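You operate a simulated robot arm through the tools that you are given. There is no shell and no other tool. Be economical: measure what you need, move in short steps, check, and stop when the job is done.

Carry out the task below with a simulated robot arm. There is one attempt and no reset: what you move stays moved.

TASK
Pack bolt 10, spanner 17 and the cream-wheel castor in the narrow blue crate.
Fine: the bolt is in the bench drawer; shut it again.

Only the result counts: the job must be done as asked and must still hold three seconds after the hand-in. Knocking over, shifting, dropping, spilling or breaking anything else fails it.

THE ROBOT
A 6-joint arm with a two-finger parallel gripper, fixed in place. Base frame: the origin is at the foot of the arm, x ahead of it, y to its left, z up. Lengths are in m, angles in degrees, forces in N, time in s.
Its first joint turns from -166.0 to 166.0 degrees. Payload 3.91 kg.
The TCP is the grasp point between the finger pads, 0.03 m short of the fingertips. In the tool frame z runs along the fingers and y along their closing line. The gripper opens to 0.11 m. The fingers are 0.02 m wide and 0.01 m thick; the gripper's body (0.048 by 0.112 m) begins 0.055 m behind the TCP.
Orientation is told as [roll, pitch, yaw] about the base's x, y, z axes, in that order, counted from this pose: with the fingers straight down and closing along the base's y, the tool's x points along the base's -x, its y along +y and its z along -z.

THE INTERFACE
- The arm moves only by the tool send_rows. Its argument "moves" is a list of rows, each a list of 7 numbers: the shift along the base's x, y, z in m, then the turn, a rotation vector about the base's x, y, z in rad, then the finger opening in m, from 0 to 0.11. In form: [[dx, dy, dz, rx, ry, rz, grip], ...]. A call has 1 to 12 rows; each row shifts and turns the commanded pose from where the row before left it. A row lasts 0.2 s, in which the tool goes at most 0.05 m and 8.6 degrees; a call with a longer step from one row to the next is refused whole, and so is a gripper value outside its range. A pose out of reach is approached as far as the arm can. The call stops where the force on the tool passes 80 N (or 10 N more than at its start, if that is more) or the arm is blocked; 0.2 s more then pass. Each finger travels about 0.045 m/s and halts on what it meets, pressing with about 29 N; the grip force reading is that of the motor and also rises with nothing between the fingers. The clock runs only during rows and for 0.2 s after the last one: add rows that do not move to give the fingers time. It gives the time, the measured TCP pose, the force on the tool (base axes), the opening and the grip force at its end, in the units of the frame above (readings bear some noise), with the torque about the TCP (base axes, N m) and any sound that the robot's microphone picked up, and new pictures: "views" is both (left out), scene, wrist or none.
- Cameras (640 x 400 px; columns grow to the right, rows downward): "scene" is fixed at [0.3993, -0.6449, 1.4853]; the picture's right is [1.00, 0.08, 0.00], its down [0.06, -0.80, -0.60] and it looks along [-0.05, 0.60, -0.80] (base axes); focal length 308 px, centre (320, 200). "wrist" rides on the gripper at [0.071, 0.022, -0.107] in the tool frame; the picture's right is [-0.29, 0.96, 0.00], its down [-0.76, -0.23, -0.61] and it looks along [-0.58, -0.18, 0.79] (tool axes); focal length 243 px, centre (320, 200). There is no depth. A picture from a camera that has moved, and an enlarged one, comes with that camera's place and axes in the base frame and with its lens. The place of the scene camera against the robot may be out by one fixed shift of up to 0.018 m in any direction.
- raise_lower(by): slides the trunk up (or, below 0, down) by that many m; the arm rides with it, the base frame stays. It gives what a move gives, with no picture.
- enlarge(camera, box): a new picture of the part [left, top, right, bottom] of that camera's present view, enlarged. It takes no simulated time.
- sign_off(): hands the job in; it is judged then, once.

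Work in short steps. Places have to be worked out from the pictures, the camera data and where the tool is seen: move nearer, look again, correct. Check each grasp and each placing, and mend what went wrong. You have 120 turns and 200 pictures in all, those below and enlarged ones among them. Open the gripper and draw the arm clear of the work before you hand the job in, unless the task says otherwise; then end with one line.

The tools are called after ">>>" as a command line: name --pt "numbers of a row" for each row, then --argument value for the rest, lists and objects as JSON in quotes. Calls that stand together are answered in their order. send_rows: Moves the arm, as the interface text tells. Its arguments: {"type":"object","properties":{"moves":{"type":"array"},"views":{"type":"string","enum":["both","scene","wrist","none"]}},"required":["moves"]} The other tools are called the same way: raise_lower (by) slides the trunk up or down; enlarge (camera, box) takes an enlarged picture of a part of a camera's view; sign_off () hands the job in.

At the start:

```text
time: 0.0
tcp_pos: [0.4689, 0.0115, 1.0301]
tool_rot: [0.0, 0.0, 0.0]
wrist_force: [-0.4, 1.3, -0.7]
moment: [0.04, -0.06, -0.01]
finger_gap: 0.1098
gripper_force: 0.0
trunk travel left (down, up): [-0.475, 0.115]
```

scene: 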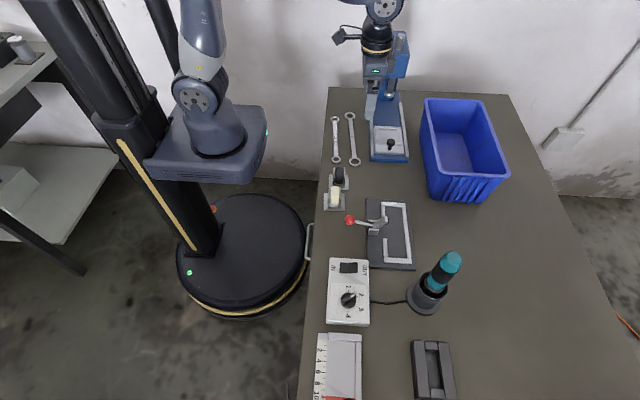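
wrist: 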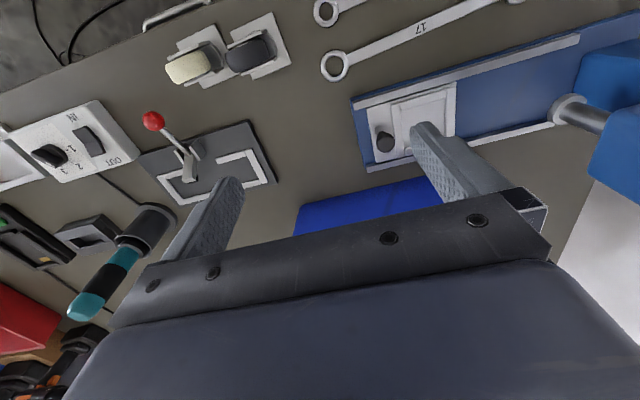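

I start by enlarging the main parts of the scene to identify the objects and find the drawer.

>>> enlarge --camera "scene" --box '[300, 240, 480, 400]'

>>> enlarge --camera "scene" --box '[310, 90, 430, 220]'

>>> enlarge --camera "wrist" --box '[0, 0, 300, 200]'

```text
2.50 times, centred on (390, 320) of scene
camera zoom: at [0.3993, -0.6449, 1.4853], right [1.0, 0.08, 0.0], down [0.06, -0.8, -0.6], along [-0.05, 0.6, -0.8], focal length 771 px, centre (145, -100)
```

zoom: 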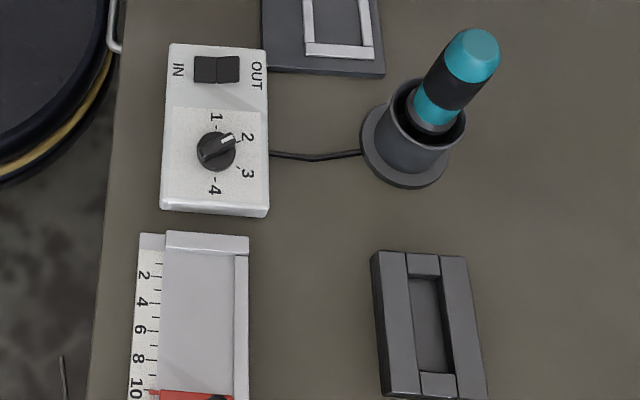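

```text
3.08 times, centred on (370, 155) of scene
camera zoom: at [0.3993, -0.6449, 1.4853], right [1.0, 0.08, 0.0], down [0.06, -0.8, -0.6], along [-0.05, 0.6, -0.8], focal length 949 px, centre (166, 338)
```

zoom: 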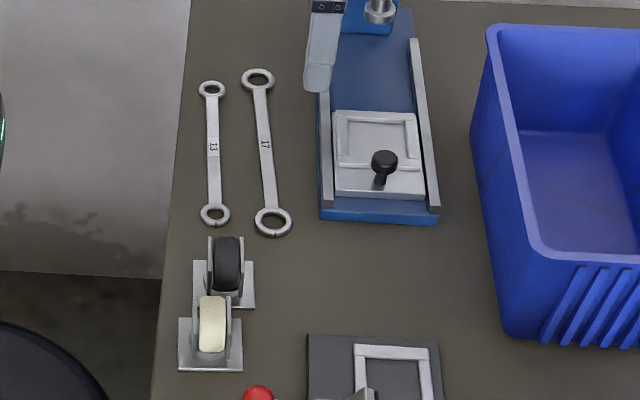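

```text
2.00 times, centred on (150, 100) of wrist
camera zoom: at [0.3983, 0.0324, 1.1357], right [0.29, 0.96, 0.0], down [0.76, -0.23, 0.61], along [0.58, -0.18, -0.79], focal length 485 px, centre (660, 400)
```

zoom: 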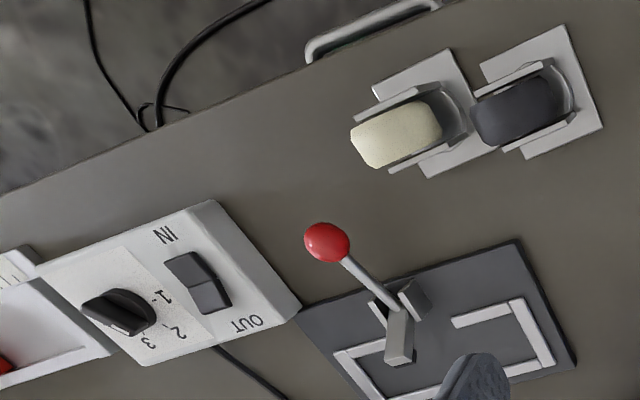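

The drawer seems to be under the bench with a handle on the robot's side. I swing the tool toward -y to see the rest of the bench before deciding.

>>> send_rows --pt "0 -0.05 0 0 0 0 0.11" --pt "0 -0.05 0 0 0 0 0.11" --pt "0 -0.05 0 0 0 0 0.11" --pt "0 -0.05 0 0 0 0 0.11" --pt "-0.03 -0.04 0 0 0 0 0.11" --pt "-0.04 0 0 0 0 0 0.11" --pt "-0.04 0 0 0 0 0 0.11" --pt "-0.04 0 0 0 0 0 0.11"

```text
time: 1.8
tcp_pos: [0.3196, -0.2293, 1.0325]
tool_rot: [0.1, 0.0, 0.1]
wrist_force: [0.0, -0.7, 0.5]
moment: [0.01, 0.0, 0.04]
finger_gap: 0.1098
gripper_force: 0.0
trunk travel left (down, up): [-0.475, 0.115]
camera wrist: at [0.2479, -0.2074, 1.138], right [0.29, 0.96, 0.0], down [0.76, -0.23, 0.61], along [0.58, -0.18, -0.79], focal length 243 px, centre (320, 200)
```

scene: 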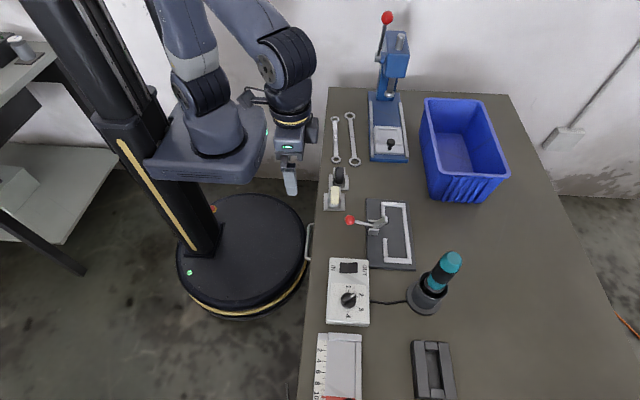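
wrist: 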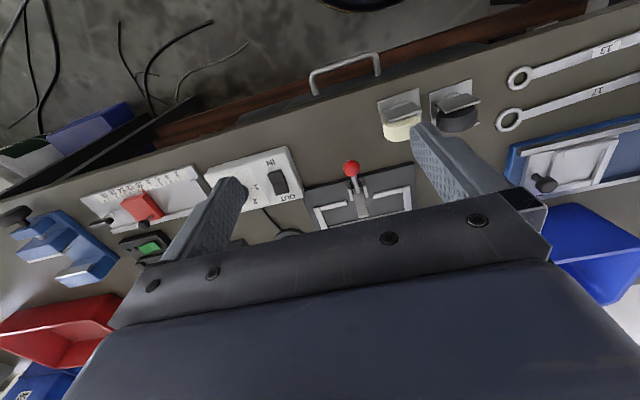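

More containers show at lower left (a red one, another blue one). I move farther to -y and forward a little to see them.

>>> send_rows --pt "0 -0.05 0 0 0 0 0.11" --pt "0 -0.05 0 0 0 0 0.11" --pt "0 -0.05 0 0 0 0 0.11" --pt "0 -0.05 0 0 0 0 0.11" --pt "0 -0.05 0 0 0 0 0.11" --pt "0 -0.05 0 0 0 0 0.11" --views "wrist"

```text
time: 3.2
tcp_pos: [0.32, -0.5283, 1.0289]
tool_rot: [-0.1, 0.0, 0.0]
wrist_force: [-0.6, -0.9, 0.7]
moment: [-0.04, 0.0, 0.0]
finger_gap: 0.1101
gripper_force: 0.0
trunk travel left (down, up): [-0.475, 0.115]
camera wrist: at [0.2482, -0.5076, 1.135], right [0.29, 0.96, 0.0], down [0.76, -0.23, 0.61], along [0.58, -0.18, -0.79], focal length 243 px, centre (320, 200)
```

wrist: 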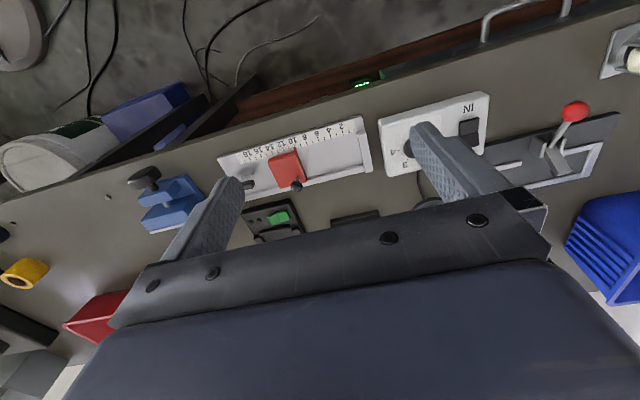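

The gripper hides part. I yaw the tool so the camera looks along -y over the bench's far end.

>>> send_rows --pt "0.02 0 0 0 0 -0.149 0.11" --pt "0.02 0 0 0 0 -0.149 0.11" --pt "0.02 0 0 0 0 -0.149 0.11" --pt "0.02 0.04 0 0 0 -0.149 0.11" --pt "0 0.04 0 0 0 -0.149 0.11" --pt "0 0.04 0 0 0 -0.149 0.11" --pt "0 0.04 0 0 0 -0.149 0.11" --pt "0 0.04 0 0 0 -0.149 0.11" --views "wrist"

```text
time: 5.0
tcp_pos: [0.4001, -0.3269, 1.0312]
tool_rot: [0.0, 0.1, -68.4]
wrist_force: [-0.4, 0.1, 0.5]
moment: [0.01, 0.05, 0.03]
finger_gap: 0.1101
gripper_force: 0.1
trunk travel left (down, up): [-0.475, 0.115]
camera wrist: at [0.3936, -0.2532, 1.1368], right [1.0, 0.08, 0.0], down [0.07, -0.79, 0.61], along [0.05, -0.61, -0.79], focal length 243 px, centre (320, 200)
```

wrist: 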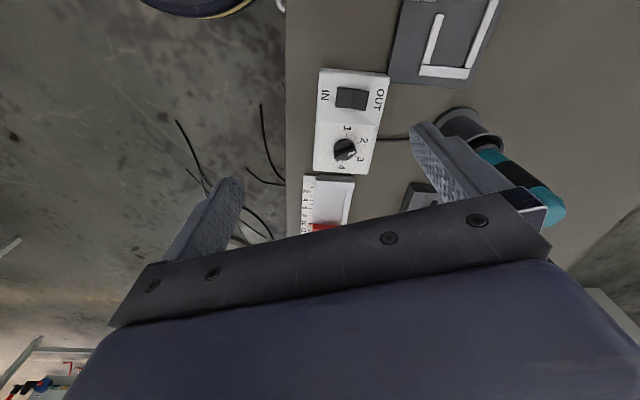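

In this camera the far side lies low, behind the gripper. I yaw half back and tip the tool up so that the camera sees the far right part of the bench.

>>> send_rows --pt "-0.02 0.02 0 0 0 0.149 0.11" --pt "-0.02 0.02 0 0 0 0.149 0.11" --pt "-0.02 0.02 0 0 0 0.149 0.11" --pt "-0.02 0.02 0 0 0 0.149 0.11" --pt "0 0 0 -0.11 -0.09 0 0.11" --pt "0 0 0 -0.11 -0.09 0 0.11" --pt "0 0 0 -0.11 -0.09 0 0.11" --pt "0 0 0 -0.11 -0.09 0 0.11" --pt "0 0 0 -0.11 -0.09 0 0.11" --views "wrist"

```text
time: 7.0
tcp_pos: [0.32, -0.2491, 1.0303]
tool_rot: [-13.8, -38.9, -29.3]
wrist_force: [0.0, 0.9, 0.3]
moment: [-0.01, 0.01, -0.03]
finger_gap: 0.1098
gripper_force: 0.0
trunk travel left (down, up): [-0.475, 0.115]
camera wrist: at [0.2397, -0.1512, 1.062], right [0.78, 0.63, 0.0], down [0.12, -0.16, 0.98], along [0.62, -0.76, -0.2], focal length 243 px, centre (320, 200)
```

wrist: 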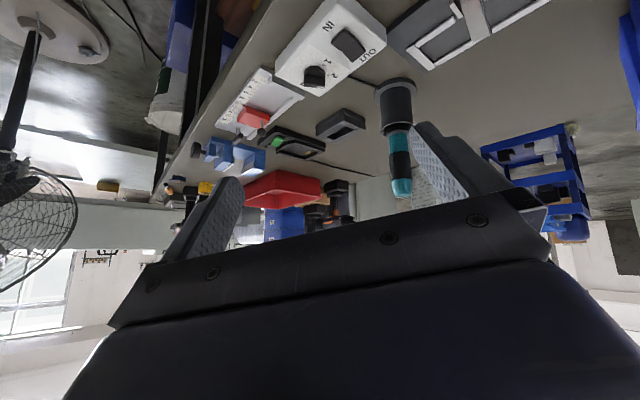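

>>> enlarge --camera "wrist" --box '[180, 60, 400, 250]'

>>> enlarge --camera "wrist" --box '[440, 60, 640, 260]'

```text
2.11 times, centred on (290, 155) of wrist
camera zoom: at [0.2397, -0.1512, 1.062], right [0.78, 0.63, 0.0], down [0.12, -0.16, 0.98], along [0.62, -0.76, -0.2], focal length 511 px, centre (383, 295)
```

zoom: 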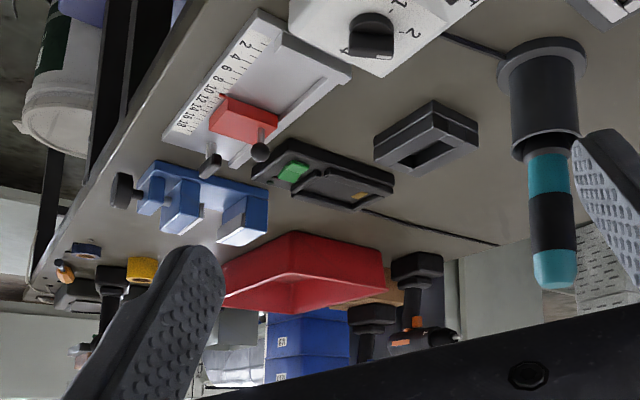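

```text
2.00 times, centred on (540, 160) of wrist
camera zoom: at [0.2397, -0.1512, 1.062], right [0.78, 0.63, 0.0], down [0.12, -0.16, 0.98], along [0.62, -0.76, -0.2], focal length 485 px, centre (-120, 280)
```

zoom: 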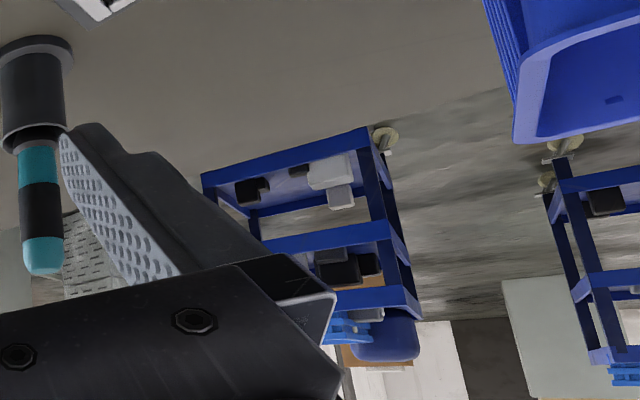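

The only blue crate on the bench is the tall one beside the drill press. Now I restore the tool upright and back off to see the drawer front.

>>> send_rows --pt "-0.02 0 0 0.11 0.09 0 0.11" --pt "-0.03 0 0 0.11 0.09 0 0.11" --pt "-0.03 0 0 0.11 0.09 0 0.11" --pt "-0.03 0 0 0.11 0.09 0 0.11" --pt "-0.03 0 0 0.11 0.09 0 0.11" --pt "0 0 -0.03 0 0 0.149 0.11" --pt "0 0 -0.04 0 0 0.149 0.11" --pt "0 0 -0.04 0 0 0.149 0.11" --pt "0 0 -0.04 0 0 0.149 0.11"

```text
time: 9.0
tcp_pos: [0.1798, -0.2478, 0.8798]
tool_rot: [0.0, 0.0, 0.1]
wrist_force: [-0.4, 0.3, 0.5]
moment: [-0.03, 0.0, 0.02]
finger_gap: 0.11
gripper_force: 0.0
trunk travel left (down, up): [-0.475, 0.115]
camera wrist: at [0.1087, -0.2269, 0.986], right [0.29, 0.96, 0.0], down [0.76, -0.23, 0.61], along [0.58, -0.18, -0.79], focal length 243 px, centre (320, 200)
```

scene: 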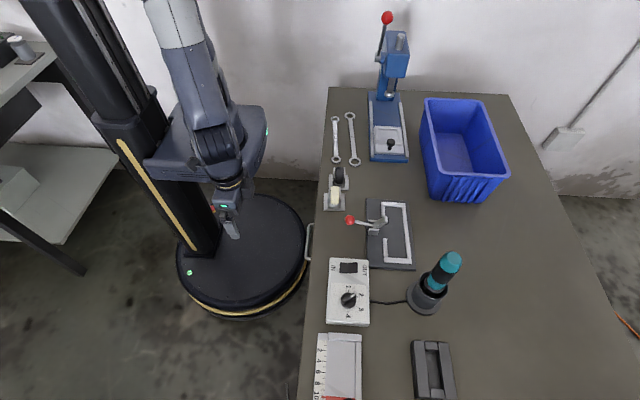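
wrist: 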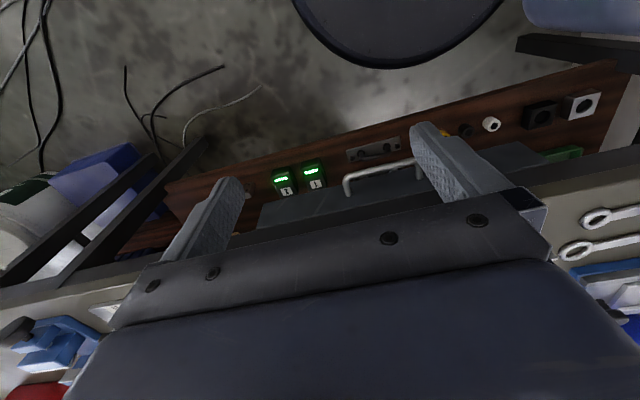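

>>> enlarge --camera "wrist" --box '[220, 80, 640, 240]'

>>> enlarge --camera "scene" --box '[280, 160, 400, 260]'

```text
1.52 times, centred on (430, 160) of wrist
camera zoom: at [0.1087, -0.2269, 0.986], right [0.29, 0.96, 0.0], down [0.76, -0.23, 0.61], along [0.58, -0.18, -0.79], focal length 370 px, centre (152, 261)
```

zoom: 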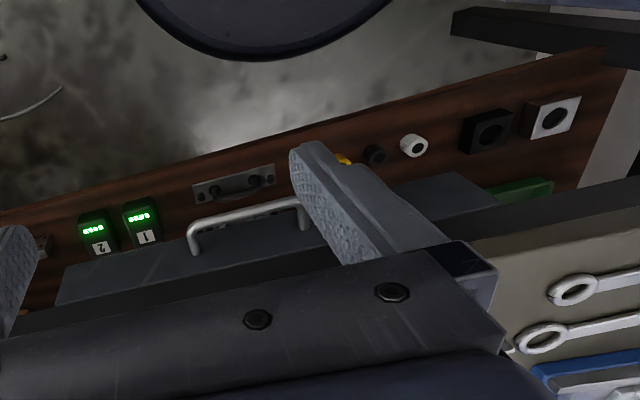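

```text
4.00 times, centred on (340, 210) of scene
camera zoom: at [0.3993, -0.6449, 1.4853], right [1.0, 0.08, 0.0], down [0.06, -0.8, -0.6], along [-0.05, 0.6, -0.8], focal length 1234 px, centre (240, 160)
```

zoom: 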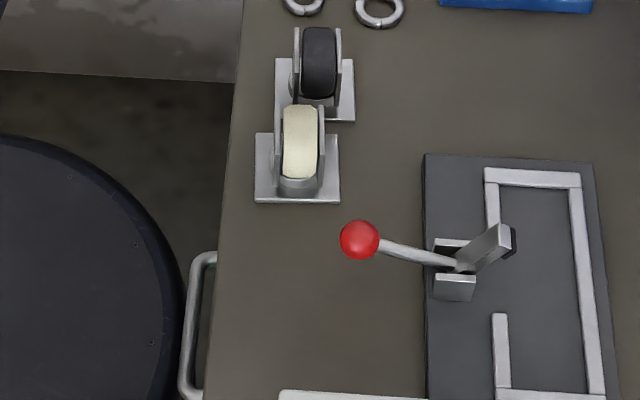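

The drawer is a gray panel just under the bench edge with a horizontal bar handle. I go lower and tip the tool forward for a more level view of it.

>>> send_rows --pt "-0.01 0.02 -0.03 0 -0.14 0 0.11" --pt "-0.01 0.02 -0.03 0 -0.14 0 0.11" --pt "-0.01 0.02 -0.03 0 -0.14 0 0.11" --pt "0 0.01 0 0 -0.14 0 0.11" --views "wrist"

```text
time: 10.0
tcp_pos: [0.1507, -0.2032, 0.8199]
tool_rot: [0.3, -32.1, -0.2]
wrist_force: [0.9, 0.0, -0.1]
moment: [0.0, 0.01, -0.03]
finger_gap: 0.1099
gripper_force: 0.0
out of reach, approached as far as the arm can: row 3, 4
trunk travel left (down, up): [-0.475, 0.115]
camera wrist: at [0.0325, -0.1824, 0.8723], right [0.25, 0.96, 0.16], down [0.32, -0.24, 0.92], along [0.91, -0.18, -0.37], focal length 243 px, centre (320, 200)
```

wrist: 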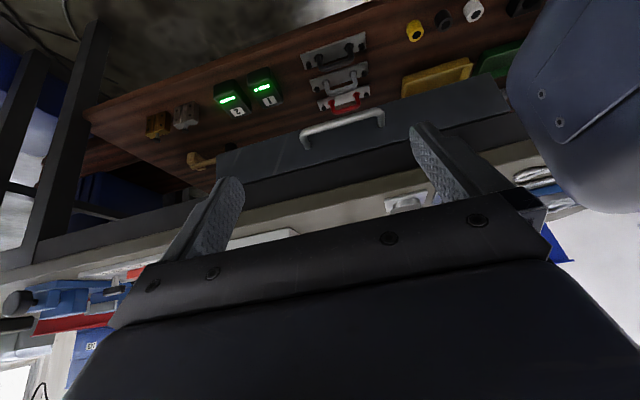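

>>> enlarge --camera "wrist" --box '[130, 0, 550, 220]'

```text
1.52 times, centred on (340, 110) of wrist
camera zoom: at [0.0325, -0.1824, 0.8723], right [0.25, 0.96, 0.16], down [0.32, -0.24, 0.92], along [0.91, -0.18, -0.37], focal length 370 px, centre (290, 337)
```

zoom: 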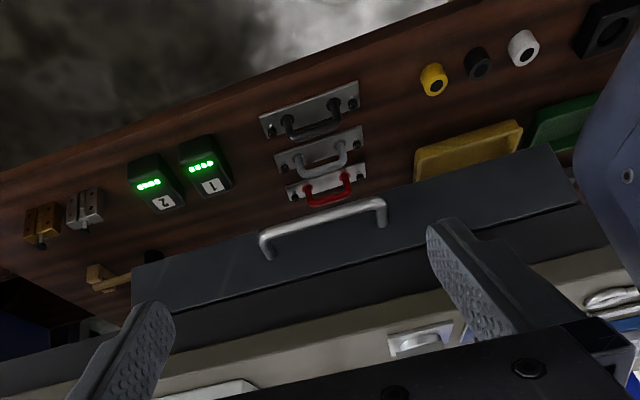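

Triangulating between pictures puts the handle bar near (0.33, -0.19, 0.64), standing off about 0.04, and suggests the bench top lies higher than 0.617 says, so I will be careful with height. I go upright again and then yaw -90° to see the handle from the side.

>>> send_rows --pt "0.03 0 0.02 0 0.14 0 0.11" --pt "0.03 0 0.02 0 0.14 0 0.11" --pt "0.03 0 0.02 0 0.14 0 0.11" --pt "0.03 0 0.0 0 0.14 0 0.11" --pt "0 0 0 0 0 -0.149 0.11" --pt "0 0 0 0 0 -0.149 0.11" --pt "0 0 0 0 0 -0.149 0.11" --pt "0 0 0 0 0 -0.149 0.11" --pt "0 0 0 0 0 -0.149 0.11" --pt "0 0 0 0 0 -0.149 0.06" --pt "0 0 0 0 0 -0.149 0.06" --pt "0 0 0 0 0 -0.149 0.06" --views "none"

>>> send_rows --pt "0 0 0 0 0 -0.149 0.04" --pt "0 0 0 0 0 -0.149 0.04" --pt "0 0 0 0 0 -0.081 0.04"

```text
time: 12.6
tcp_pos: [0.2717, -0.2031, 0.8817]
tool_rot: [0.2, 0.0, -68.5]
wrist_force: [-0.4, 0.2, 0.2]
moment: [0.01, 0.03, 0.02]
finger_gap: 0.0601
gripper_force: 0.1
trunk travel left (down, up): [-0.475, 0.115]
```

```text
time: 13.4
tcp_pos: [0.2694, -0.202, 0.8809]
tool_rot: [0.0, 0.1, -90.2]
wrist_force: [0.4, -0.3, 0.0]
moment: [0.01, -0.01, -0.02]
finger_gap: 0.04
gripper_force: 0.1
trunk travel left (down, up): [-0.475, 0.115]
camera wrist: at [0.2909, -0.1324, 0.9869], right [0.96, -0.29, 0.0], down [-0.23, -0.76, 0.61], along [-0.18, -0.58, -0.79], focal length 243 px, centre (320, 200)
```

scene: 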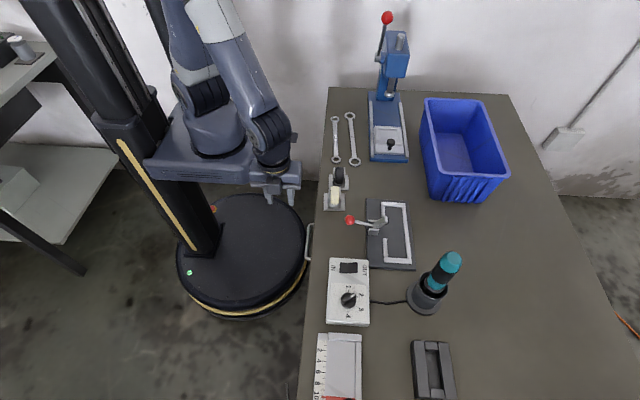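
wrist: 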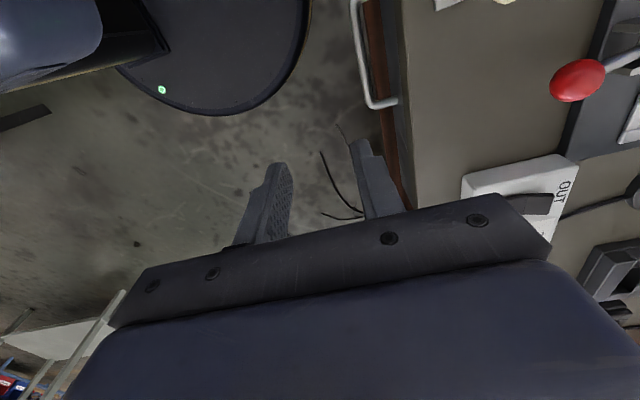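

The side view confirms the bar near x 0.33, z 0.63, with the bench edge about 0.35. I tilt the fingers 45° forward-down at a standoff in front of the handle.

>>> send_rows --pt "-0.005 0.001 -0.02 0 -0.131 0 0.04" --pt "-0.005 0.001 -0.02 0 -0.131 0 0.04" --pt "-0.005 0.002 -0.02 0 -0.131 0 0.04" --pt "-0.005 0.002 -0.02 0 -0.131 0 0.04" --pt "-0.005 0.002 -0.02 0 -0.131 0 0.04" --pt "0 0.002 -0.02 0 -0.131 0 0.04"

```text
time: 14.8
tcp_pos: [0.2467, -0.1916, 0.7684]
tool_rot: [42.2, 0.8, -89.7]
wrist_force: [9.2, -0.7, 18.4]
moment: [1.55, 2.15, -0.83]
finger_gap: 0.0399
gripper_force: 0.0
out of reach, approached as far as the arm can: row 3
trunk travel left (down, up): [-0.475, 0.115]
camera wrist: at [0.1907, -0.123, 0.8625], right [0.71, -0.3, 0.64], down [-0.57, -0.77, 0.28], along [0.41, -0.57, -0.71], focal length 243 px, centre (320, 200)
```

scene: 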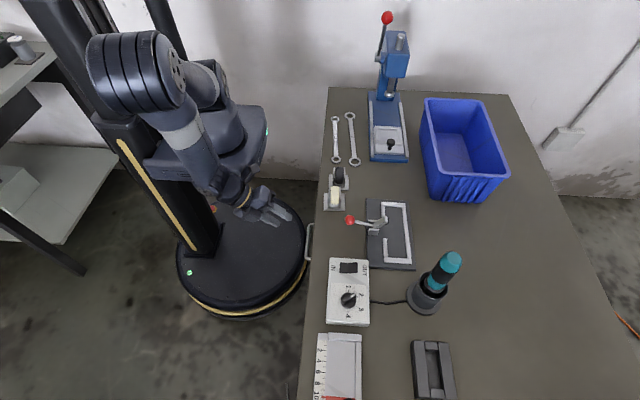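
wrist: 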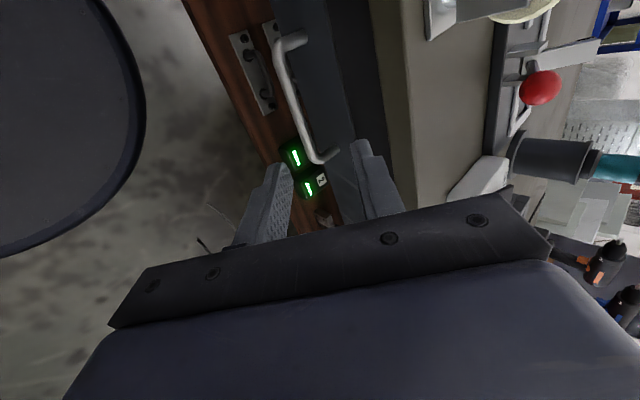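

The arm folded into a cramped posture at 45° with some contact force, so that tilt is no good. I back up the same way to about 20° tilt and will hook the bar with only the far finger (wide-open gripper) instead.

>>> send_rows --pt "0 0 0.03 0 0.131 0 0.04" --pt "0.005 0 0.03 0 0.131 0 0.04" --pt "0.005 0 0.03 0 0.131 0 0.04" --pt "0.005 0 0.02 0 0.131 0 0.04"

```text
time: 15.8
tcp_pos: [0.2641, -0.1913, 0.8803]
tool_rot: [12.1, 0.8, -89.6]
wrist_force: [-0.3, 0.4, 0.8]
moment: [0.0, -0.01, 0.0]
finger_gap: 0.0397
gripper_force: 0.1
trunk travel left (down, up): [-0.475, 0.115]
camera wrist: at [0.2607, -0.1215, 0.9895], right [0.94, -0.29, 0.2], down [-0.35, -0.77, 0.53], along [0.0, -0.57, -0.82], focal length 243 px, centre (320, 200)
```

scene: 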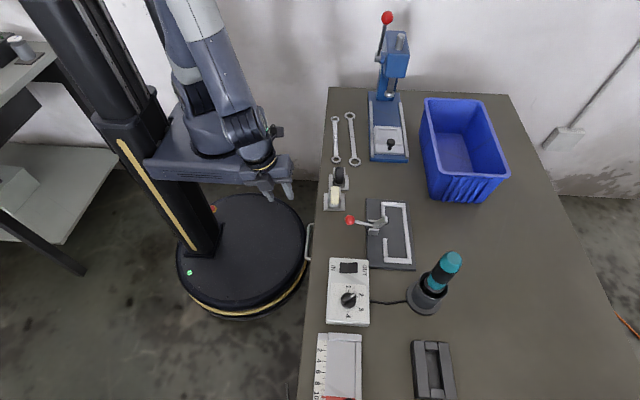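
wrist: 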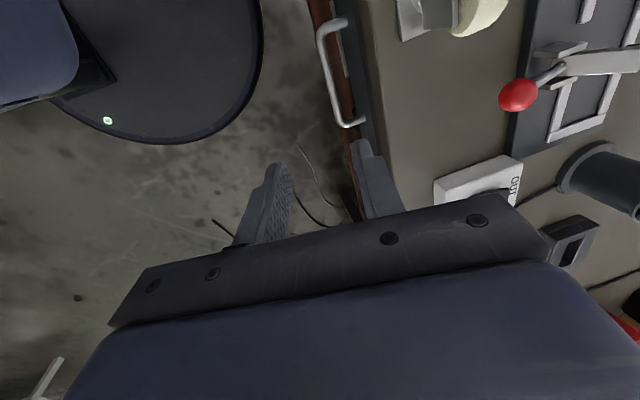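

Handle estimate repeats (bar x≈0.333, z≈0.643, panel ≈0.37). I raise the trunk to give the wrist room below the arm mount.

>>> raise_lower --by 0.11

```text
time: 17.2
tcp_pos: [0.2625, -0.1907, 0.9895]
tool_rot: [12.0, 1.0, -89.8]
wrist_force: [0.7, -0.7, 0.8]
moment: [-0.05, 0.0, 0.01]
finger_gap: 0.04
gripper_force: 0.1
trunk travel left (down, up): [-0.585, 0.005]
```

Trunk is up. I open the gripper wide, tilt to about 17° and descend to a standoff over the handle, short of the bench edge.

>>> send_rows --pt "-0.005 0 -0.035 0 -0.05 0 0.11" --pt "-0.005 0 -0.035 0 -0.04 0 0.11" --pt "-0.005 0 -0.035 0 0 0 0.11" --pt "-0.005 0 -0.035 0 0 0 0.11" --pt "-0.005 0 -0.035 0 0 0 0.11" --pt "0 0 -0.015 0 0 0 0.11"

```text
time: 18.6
tcp_pos: [0.2372, -0.1876, 0.7994]
tool_rot: [17.1, 0.9, -89.6]
wrist_force: [-0.6, 0.2, 0.5]
moment: [0.0, -0.03, -0.02]
finger_gap: 0.1101
gripper_force: 0.0
trunk travel left (down, up): [-0.585, 0.005]
camera wrist: at [0.2257, -0.1193, 0.9078], right [0.92, -0.29, 0.28], down [-0.4, -0.77, 0.5], along [0.07, -0.57, -0.82], focal length 243 px, centre (320, 200)
```

scene: 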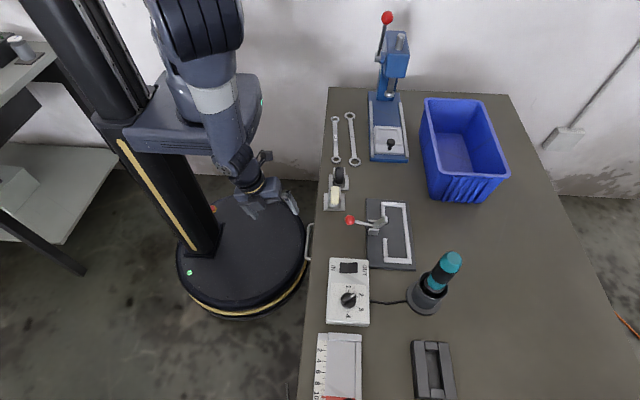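
wrist: 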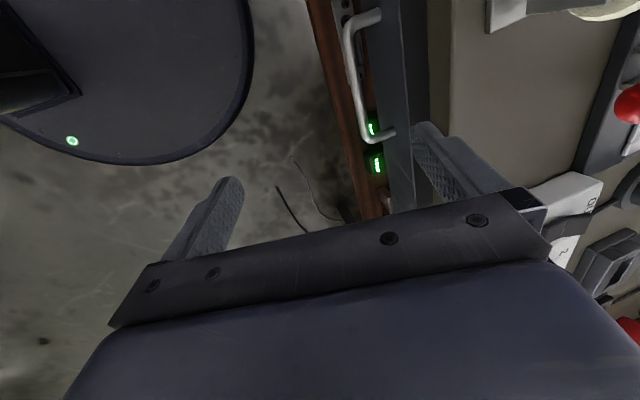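

The handle estimate is steady: bar (0.332, -0.19, 0.637), panel 0.37, bench edge about (0.347, z 0.755). I slide the far finger down along its own line behind the bar, stopping just above to look.

>>> send_rows --pt "0.01 0 -0.03 0 0 0 0.11" --pt "0.01 -0.002 -0.03 0 0 0 0.11" --pt "0.01 0 -0.03 0 0 0 0.11" --pt "0.007 0 -0.022 0 0 0 0.11" --views "wrist"

```text
time: 19.6
tcp_pos: [0.2724, -0.1941, 0.6903]
tool_rot: [17.3, 0.8, -89.8]
wrist_force: [-0.1, 0.5, -0.3]
moment: [0.01, -0.04, -0.01]
finger_gap: 0.1102
gripper_force: 0.1
trunk travel left (down, up): [-0.585, 0.005]
camera wrist: at [0.2616, -0.1249, 0.7979], right [0.92, -0.29, 0.28], down [-0.4, -0.77, 0.5], along [0.07, -0.57, -0.82], focal length 243 px, centre (320, 200)
```

wrist: 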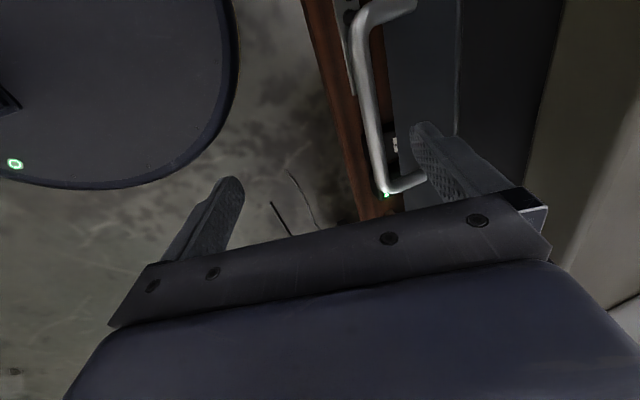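

The finger tip is lined up between bar and panel. I go the last 5 cm down in three steps.

>>> send_rows --pt "0.005 0.001 -0.017 0 0 0 0.11" --pt "0.005 0.001 -0.017 0 0 0 0.11" --pt "0.004 0 -0.016 0 0 0 0.11" --views "both"

```text
time: 20.4
tcp_pos: [0.288, -0.1899, 0.6388]
tool_rot: [17.2, 1.0, -89.7]
wrist_force: [0.3, 0.2, -0.5]
moment: [-0.01, 0.0, -0.03]
finger_gap: 0.1098
gripper_force: 0.1
trunk travel left (down, up): [-0.585, 0.005]
camera wrist: at [0.2766, -0.1207, 0.7479], right [0.92, -0.29, 0.28], down [-0.4, -0.77, 0.5], along [0.07, -0.57, -0.82], focal length 243 px, centre (320, 200)
```

scene: 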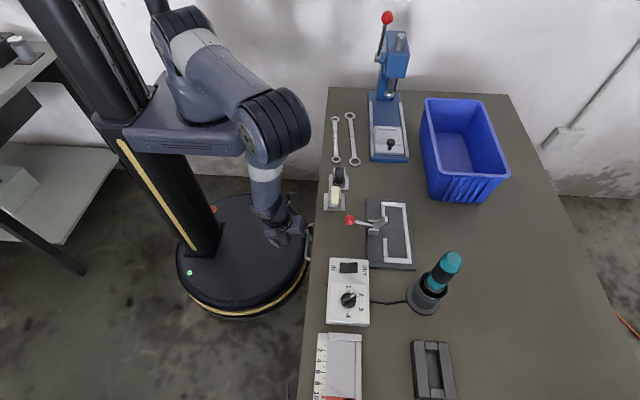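
wrist: 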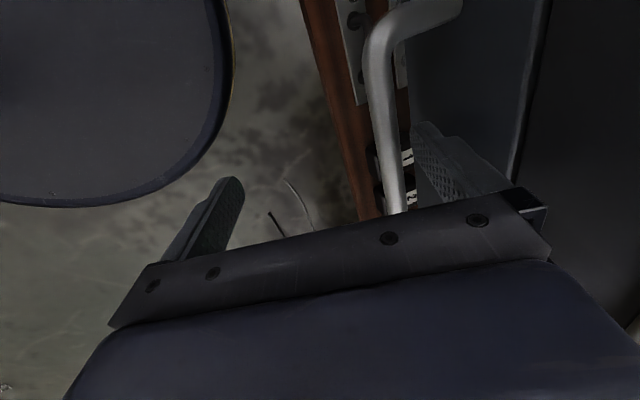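

The finger sits behind the bar with no contact force. I pull toward -x.

>>> send_rows --pt "-0.02 0 0 0 0 0 0.11" --pt "-0.02 0 0 0 0 0 0.11" --pt "-0.02 0 0 0 0 0 0.11" --views "both"

```text
time: 21.2
tcp_pos: [0.2277, -0.1907, 0.6371]
tool_rot: [17.2, 0.9, -89.7]
wrist_force: [-0.8, -0.3, -0.1]
moment: [0.02, 0.0, 0.0]
finger_gap: 0.1099
gripper_force: 0.0
trunk travel left (down, up): [-0.585, 0.005]
camera wrist: at [0.2163, -0.1219, 0.7463], right [0.92, -0.29, 0.28], down [-0.4, -0.77, 0.5], along [0.07, -0.57, -0.82], focal length 243 px, centre (320, 200)
```

scene: 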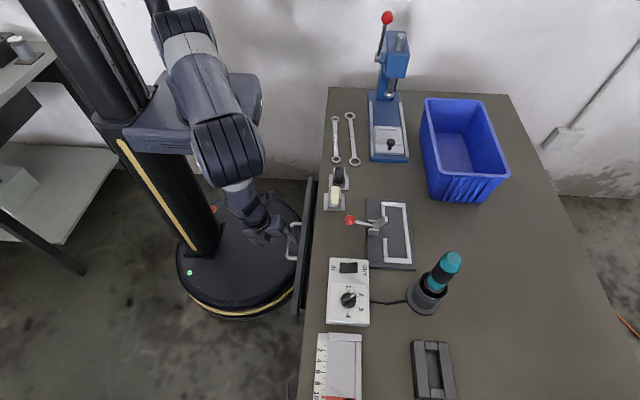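
wrist: 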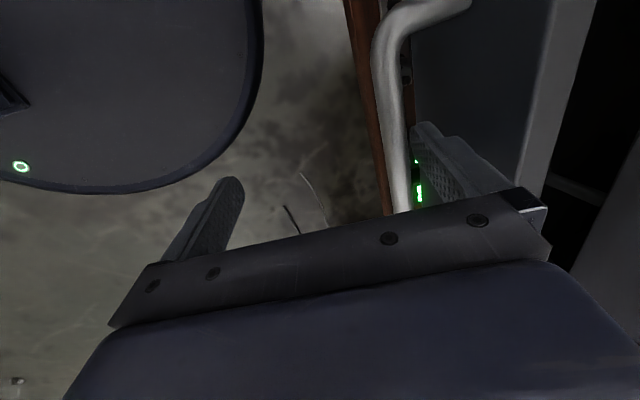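

Excellent, the drawer slides out with hardly any force. I keep pulling, watching reach.

>>> send_rows --pt "-0.02 0 0 0 0 0 0.11" --pt "-0.02 0 0 0 0 0 0.11" --pt "-0.02 0 0 0 0 0 0.11" --pt "-0.02 0 0 0 0 0 0.11" --views "both"

```text
time: 22.2
tcp_pos: [0.1475, -0.1915, 0.6366]
tool_rot: [17.3, 1.0, -89.6]
wrist_force: [-0.1, 0.2, 0.2]
moment: [0.03, -0.01, 0.02]
finger_gap: 0.1099
gripper_force: 0.1
trunk travel left (down, up): [-0.585, 0.005]
camera wrist: at [0.136, -0.1218, 0.7462], right [0.92, -0.29, 0.28], down [-0.4, -0.77, 0.5], along [0.07, -0.57, -0.82], focal length 243 px, centre (320, 200)
```

scene: 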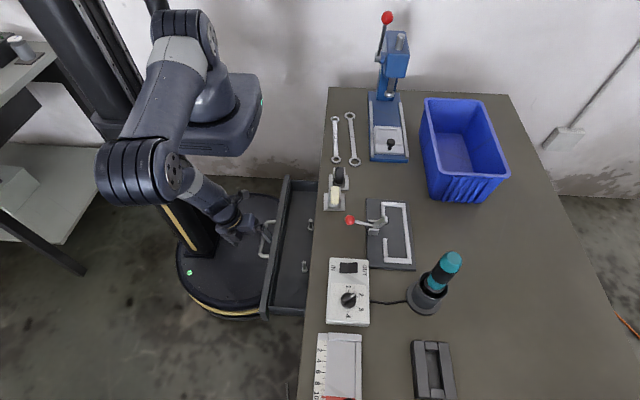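
wrist: 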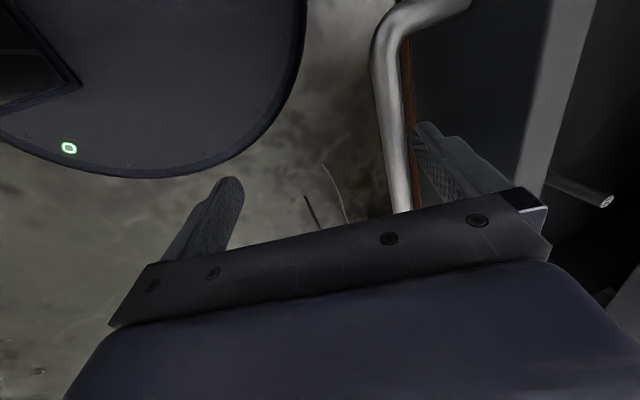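

>>> enlarge --camera "scene" --box '[240, 160, 340, 330]'

```text
2.35 times, centred on (290, 245) of scene
camera zoom: at [0.3993, -0.6449, 1.4853], right [1.0, 0.08, 0.0], down [0.06, -0.8, -0.6], along [-0.05, 0.6, -0.8], focal length 726 px, centre (391, 94)
```

zoom: 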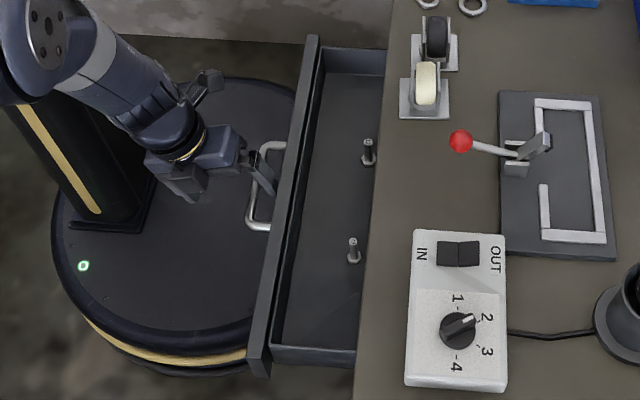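

Two bolts stand in the drawer, near the bench edge. I pull 4 cm more to expose them.

>>> send_rows --pt "-0.015 0 0 0 0 0 0.11" --pt "-0.015 0 0 0 0 0 0.11" --pt "-0.015 0 0 0 0 0 0.11" --views "scene"

>>> enlarge --camera "scene" --box '[240, 160, 340, 330]'

```text
time: 23.0
tcp_pos: [0.1014, -0.1895, 0.6399]
tool_rot: [17.1, 1.0, -89.7]
wrist_force: [0.8, -0.7, -0.5]
moment: [0.01, -0.03, -0.01]
finger_gap: 0.1099
gripper_force: 0.1
trunk travel left (down, up): [-0.585, 0.005]
```

scene: 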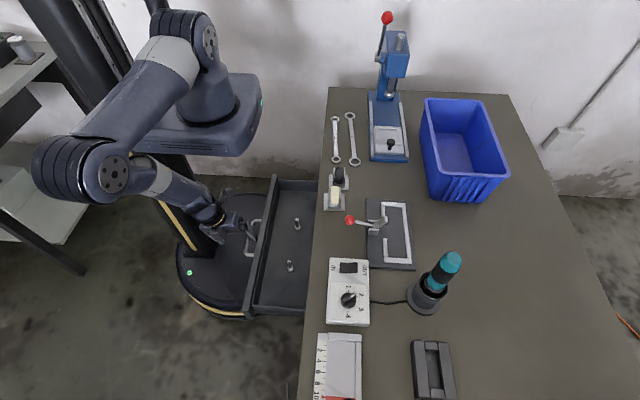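

```text
2.35 times, centred on (290, 245) of scene
camera zoom: at [0.3993, -0.6449, 1.4853], right [1.0, 0.08, 0.0], down [0.06, -0.8, -0.6], along [-0.05, 0.6, -0.8], focal length 726 px, centre (391, 94)
```

zoom: 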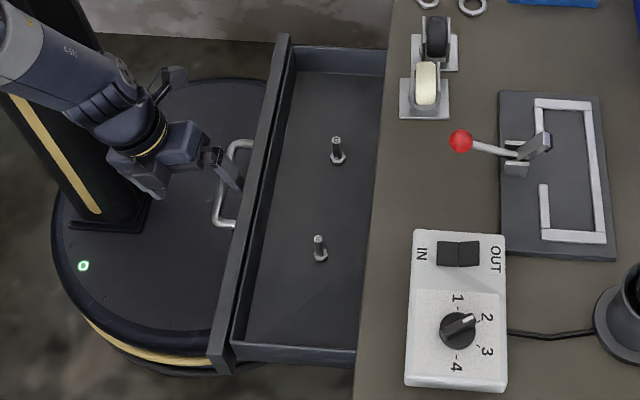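

I release the handle: slightly forward, then straight up, then remove the tilt.

>>> send_rows --pt "0.006 0 0.005 0 0 0 0.11" --pt "0 0 0.03 0 0 0 0.11" --pt "0 0 0.04 0 0 0 0.11" --pt "0 0 0.04 0 0 0 0.11" --pt "0.01 0 0.04 0 0.1 0 0.11" --pt "0.03 0 0.04 0 0.1 0 0.11" --pt "0.04 0 0.04 0 0.1 0 0.11" --pt "0.04 0.03 0.03 0 0 0 0.11" --pt "0.04 0.03 0 0 0 0 0.11"

```text
refused: row 7 steps farther than a row can; nothing moved
```

>>> send_rows --pt "0.006 0 0.005 0 0 0 0.11" --pt "0 0 0.03 0 0 0 0.11" --pt "0 0 0.04 0 0 0 0.11" --pt "0 0 0.04 0 0 0 0.11" --pt "0.01 0 0.04 0 0.1 0 0.11" --pt "0.03 0 0.035 0 0.1 0 0.11" --pt "0.03 0 0.035 0 0.1 0 0.11" --pt "0.035 0.03 0 0 0 0 0.11" --pt "0.035 0.03 0 0 0 0 0.11"

```text
time: 24.1
tcp_pos: [0.1125, -0.1989, 0.767]
tool_rot: [15.1, -0.1, -89.7]
wrist_force: [1.0, 0.1, -1.1]
moment: [0.02, 0.08, -0.06]
finger_gap: 0.11
gripper_force: 0.0
trunk travel left (down, up): [-0.585, 0.005]
stopped in row 5: the force on the tool passed its limit (the readings are from after the stop); the commanded pose is now the measured one
camera wrist: at [0.1054, -0.1275, 0.8749], right [0.93, -0.28, 0.25], down [-0.37, -0.76, 0.53], along [0.04, -0.58, -0.81], focal length 243 px, centre (320, 200)
```

scene: 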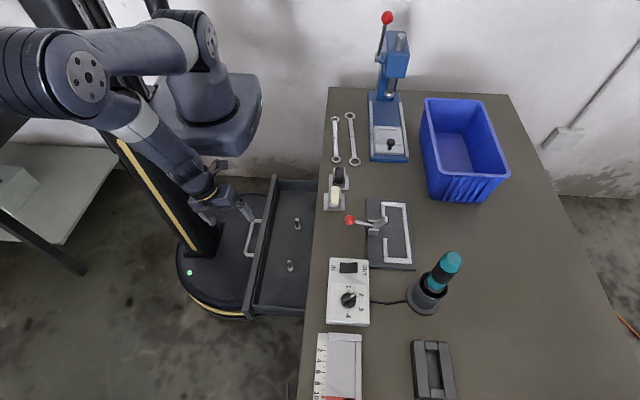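
wrist: 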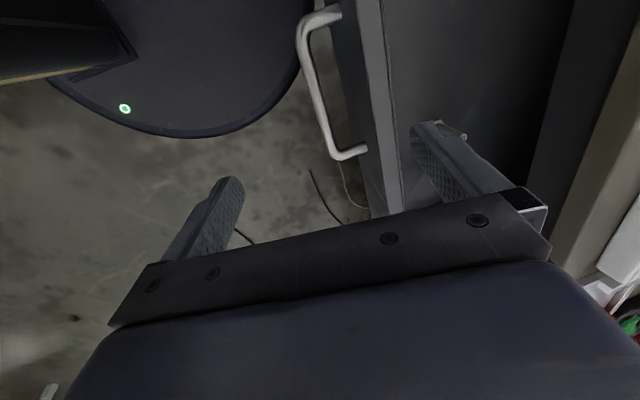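

The handle is free; the wrist seems to have brushed the arm mount on the way up. I move forward (+x) at this height first.

>>> send_rows --pt "0.02 -0.01 0 0 0 0 0.11" --pt "0.03 -0.01 0 0 0 0 0.11" --pt "0.03 0 0 0 0 0 0.11"

```text
time: 24.9
tcp_pos: [0.191, -0.2168, 0.7668]
tool_rot: [15.0, -0.1, -89.6]
wrist_force: [-0.6, 0.1, -0.4]
moment: [0.0, -0.01, -0.01]
finger_gap: 0.1102
gripper_force: 0.1
trunk travel left (down, up): [-0.585, 0.005]
camera wrist: at [0.1835, -0.1465, 0.8746], right [0.93, -0.28, 0.25], down [-0.37, -0.76, 0.53], along [0.04, -0.58, -0.81], focal length 243 px, centre (320, 200)
```

scene: 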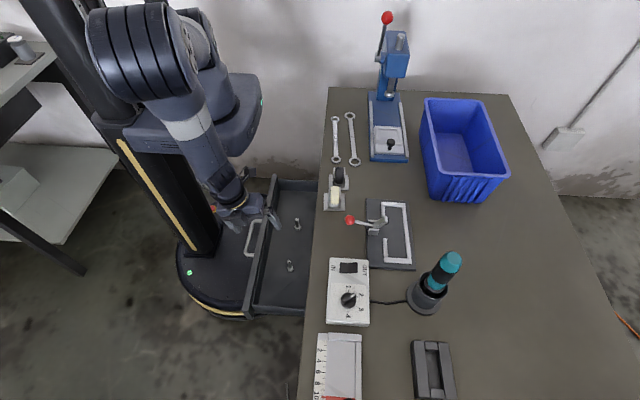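
wrist: 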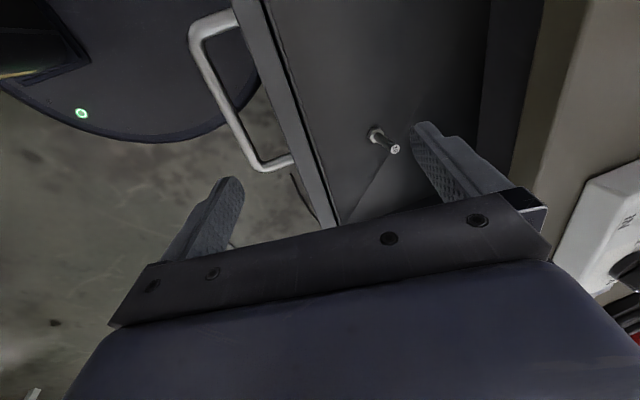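

One bolt is in view with a marking on top; I enlarge it.

>>> enlarge --camera "wrist" --box '[350, 110, 430, 170]'

>>> enlarge --camera "scene" --box '[275, 205, 325, 280]'

```text
6.67 times, centred on (390, 140) of wrist
camera zoom: at [0.1835, -0.1465, 0.8746], right [0.93, -0.28, 0.25], down [-0.37, -0.76, 0.53], along [0.04, -0.58, -0.81], focal length 1618 px, centre (-147, 600)
```

zoom: 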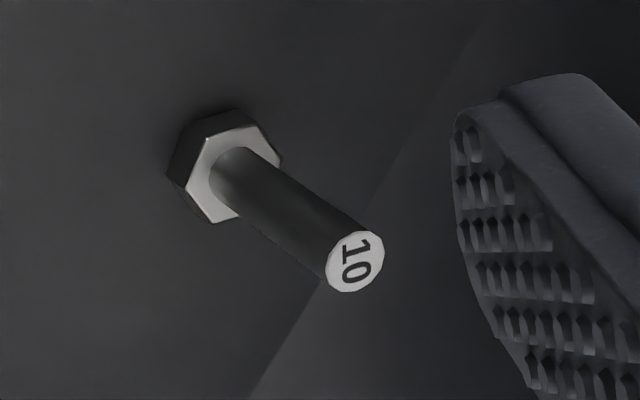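

```text
5.33 times, centred on (300, 242) of scene
camera zoom: at [0.3993, -0.6449, 1.4853], right [1.0, 0.08, 0.0], down [0.06, -0.8, -0.6], along [-0.05, 0.6, -0.8], focal length 1645 px, centre (427, -27)
```

zoom: 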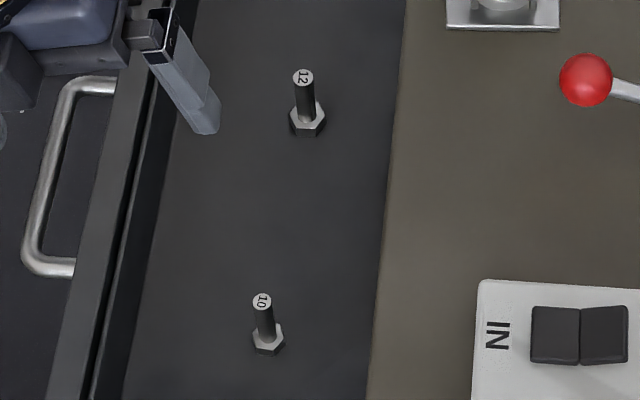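

Bolt 10 is the nearer-to-camera one at about (0.279, -0.265), top z≈0.677, and the other is 12. I rise, remove tilt, and yaw back to 0 so the body stays clear of the bench edge.

>>> send_rows --pt "0.02 -0.01 0.03 0 0.131 0 0.11" --pt "0.02 -0.01 0.03 0 0.131 0 0.11" --pt "0.02 -0.01 0.02 0 0 0.149 0.11" --pt "0.02 -0.01 0 0 0 0.149 0.11" --pt "0.01 -0.01 0 0 0 0.149 0.09" --pt "0 0 0 0 0 0.149 0.07" --pt "0 0 0 0 0 0.149 0.05" --pt "0 0 0 0 0 0.149 0.05" --pt "0 0 0 0 0 0.149 0.05" --pt "0 0 0 0 0 0.149 0.05" --pt "0 0 0 0 0 0.149 0.05" --pt "0 0 0 0 0 0.149 0.05"

```text
time: 27.6
tcp_pos: [0.2617, -0.2582, 0.8187]
tool_rot: [4.1, -1.0, -9.7]
wrist_force: [0.3, -0.5, 0.9]
moment: [0.0, 0.0, 0.02]
finger_gap: 0.05
gripper_force: 0.1
out of reach, approached as far as the arm can: row 2, 3
trunk travel left (down, up): [-0.585, 0.005]
camera wrist: at [0.1922, -0.233, 0.9252], right [0.45, 0.89, 0.07], down [0.69, -0.4, 0.6], along [0.57, -0.22, -0.79], focal length 243 px, centre (320, 200)
```

scene: 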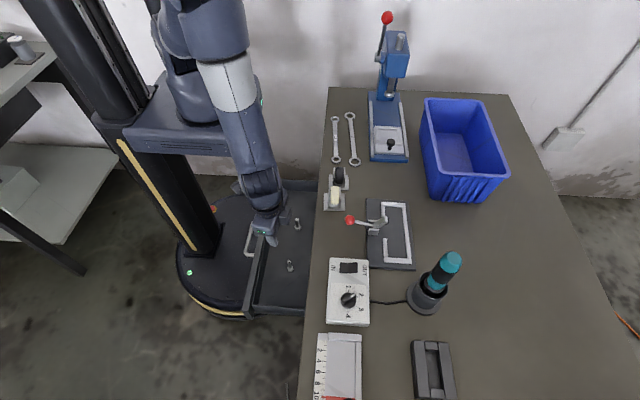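
wrist: 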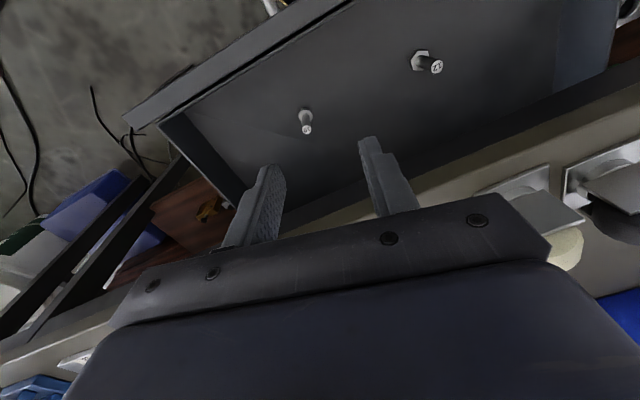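

The bolt checks at (0.279, -0.268). I square up the orientation and centre above it.

>>> send_rows --pt "0.009 -0.005 -0.01 -0.036 0.01 0.085 0.05" --pt "0.008 -0.005 -0.01 -0.036 0.008 0.085 0.05" --pt "0 0 -0.03 0 0 0 0.05" --views "wrist"

```text
time: 28.4
tcp_pos: [0.2778, -0.2711, 0.7714]
tool_rot: [-0.1, -0.4, 0.0]
wrist_force: [0.1, -0.1, -0.2]
moment: [0.01, -0.01, 0.01]
finger_gap: 0.0501
gripper_force: 0.0
trunk travel left (down, up): [-0.585, 0.005]
camera wrist: at [0.2053, -0.2493, 0.8761], right [0.29, 0.96, 0.0], down [0.76, -0.23, 0.61], along [0.59, -0.18, -0.79], focal length 243 px, centre (320, 200)
```

wrist: 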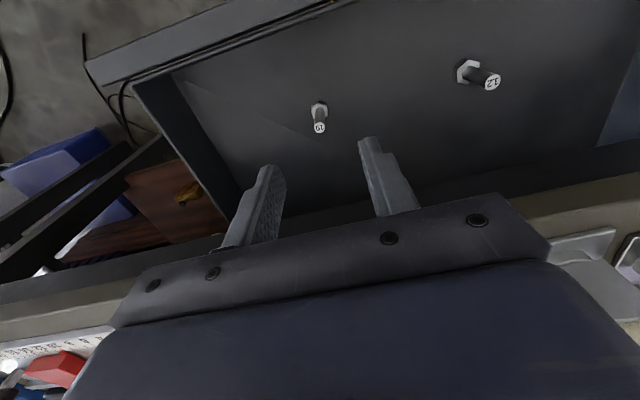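

Centred well. I descend most of the way and look.

>>> send_rows --pt "0.002 -0.001 -0.03 0 0 0 0.05" --pt "0 0 -0.03 0 0 0 0.05" --pt "0 0 -0.015 0 0 0 0.05" --views "wrist"

```text
time: 29.1
tcp_pos: [0.2785, -0.2707, 0.694]
tool_rot: [-0.1, -0.3, 0.0]
wrist_force: [0.2, 0.0, 0.2]
moment: [0.0, 0.01, 0.04]
finger_gap: 0.0499
gripper_force: 0.2
trunk travel left (down, up): [-0.585, 0.005]
camera wrist: at [0.2072, -0.2496, 0.8003], right [0.29, 0.96, 0.0], down [0.76, -0.23, 0.61], along [0.59, -0.18, -0.79], focal length 243 px, centre (320, 200)
```

wrist: 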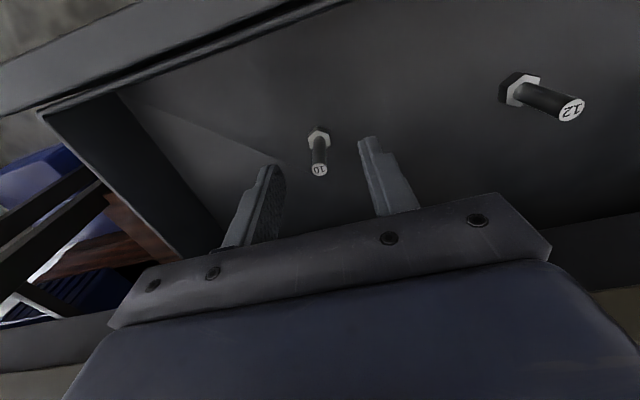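

Aligned. Lower the last 2.5 cm and close.

>>> send_rows --pt "0 0 -0.013 0 0 0 0.05" --pt "0 0 -0.013 0 0 0 0.05" --pt "0 0 0 0 0 0 0.0" --pt "0 0 0 0 0 0 0.0" --pt "0 0 0 0 0 0 0.0" --pt "0 0 0 0 0 0 0.0" --views "wrist"

```text
time: 30.6
tcp_pos: [0.2795, -0.2711, 0.6692]
tool_rot: [-0.1, -0.3, -0.1]
wrist_force: [0.3, 0.3, -0.3]
moment: [-0.03, 0.0, -0.01]
finger_gap: 0.0092
gripper_force: 29.0
trunk travel left (down, up): [-0.585, 0.005]
camera wrist: at [0.2081, -0.2498, 0.7742], right [0.29, 0.96, 0.0], down [0.76, -0.23, 0.61], along [0.59, -0.18, -0.79], focal length 243 px, centre (320, 200)
```

wrist: 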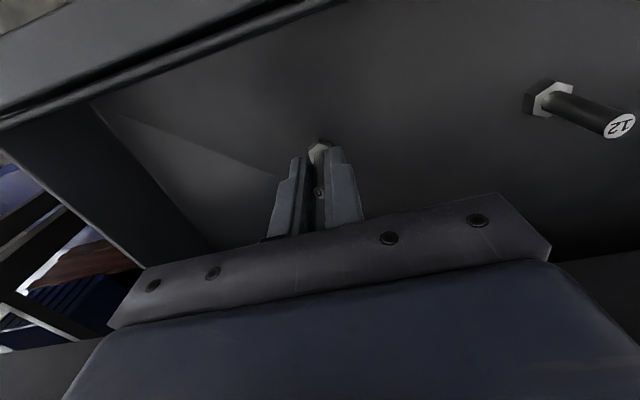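

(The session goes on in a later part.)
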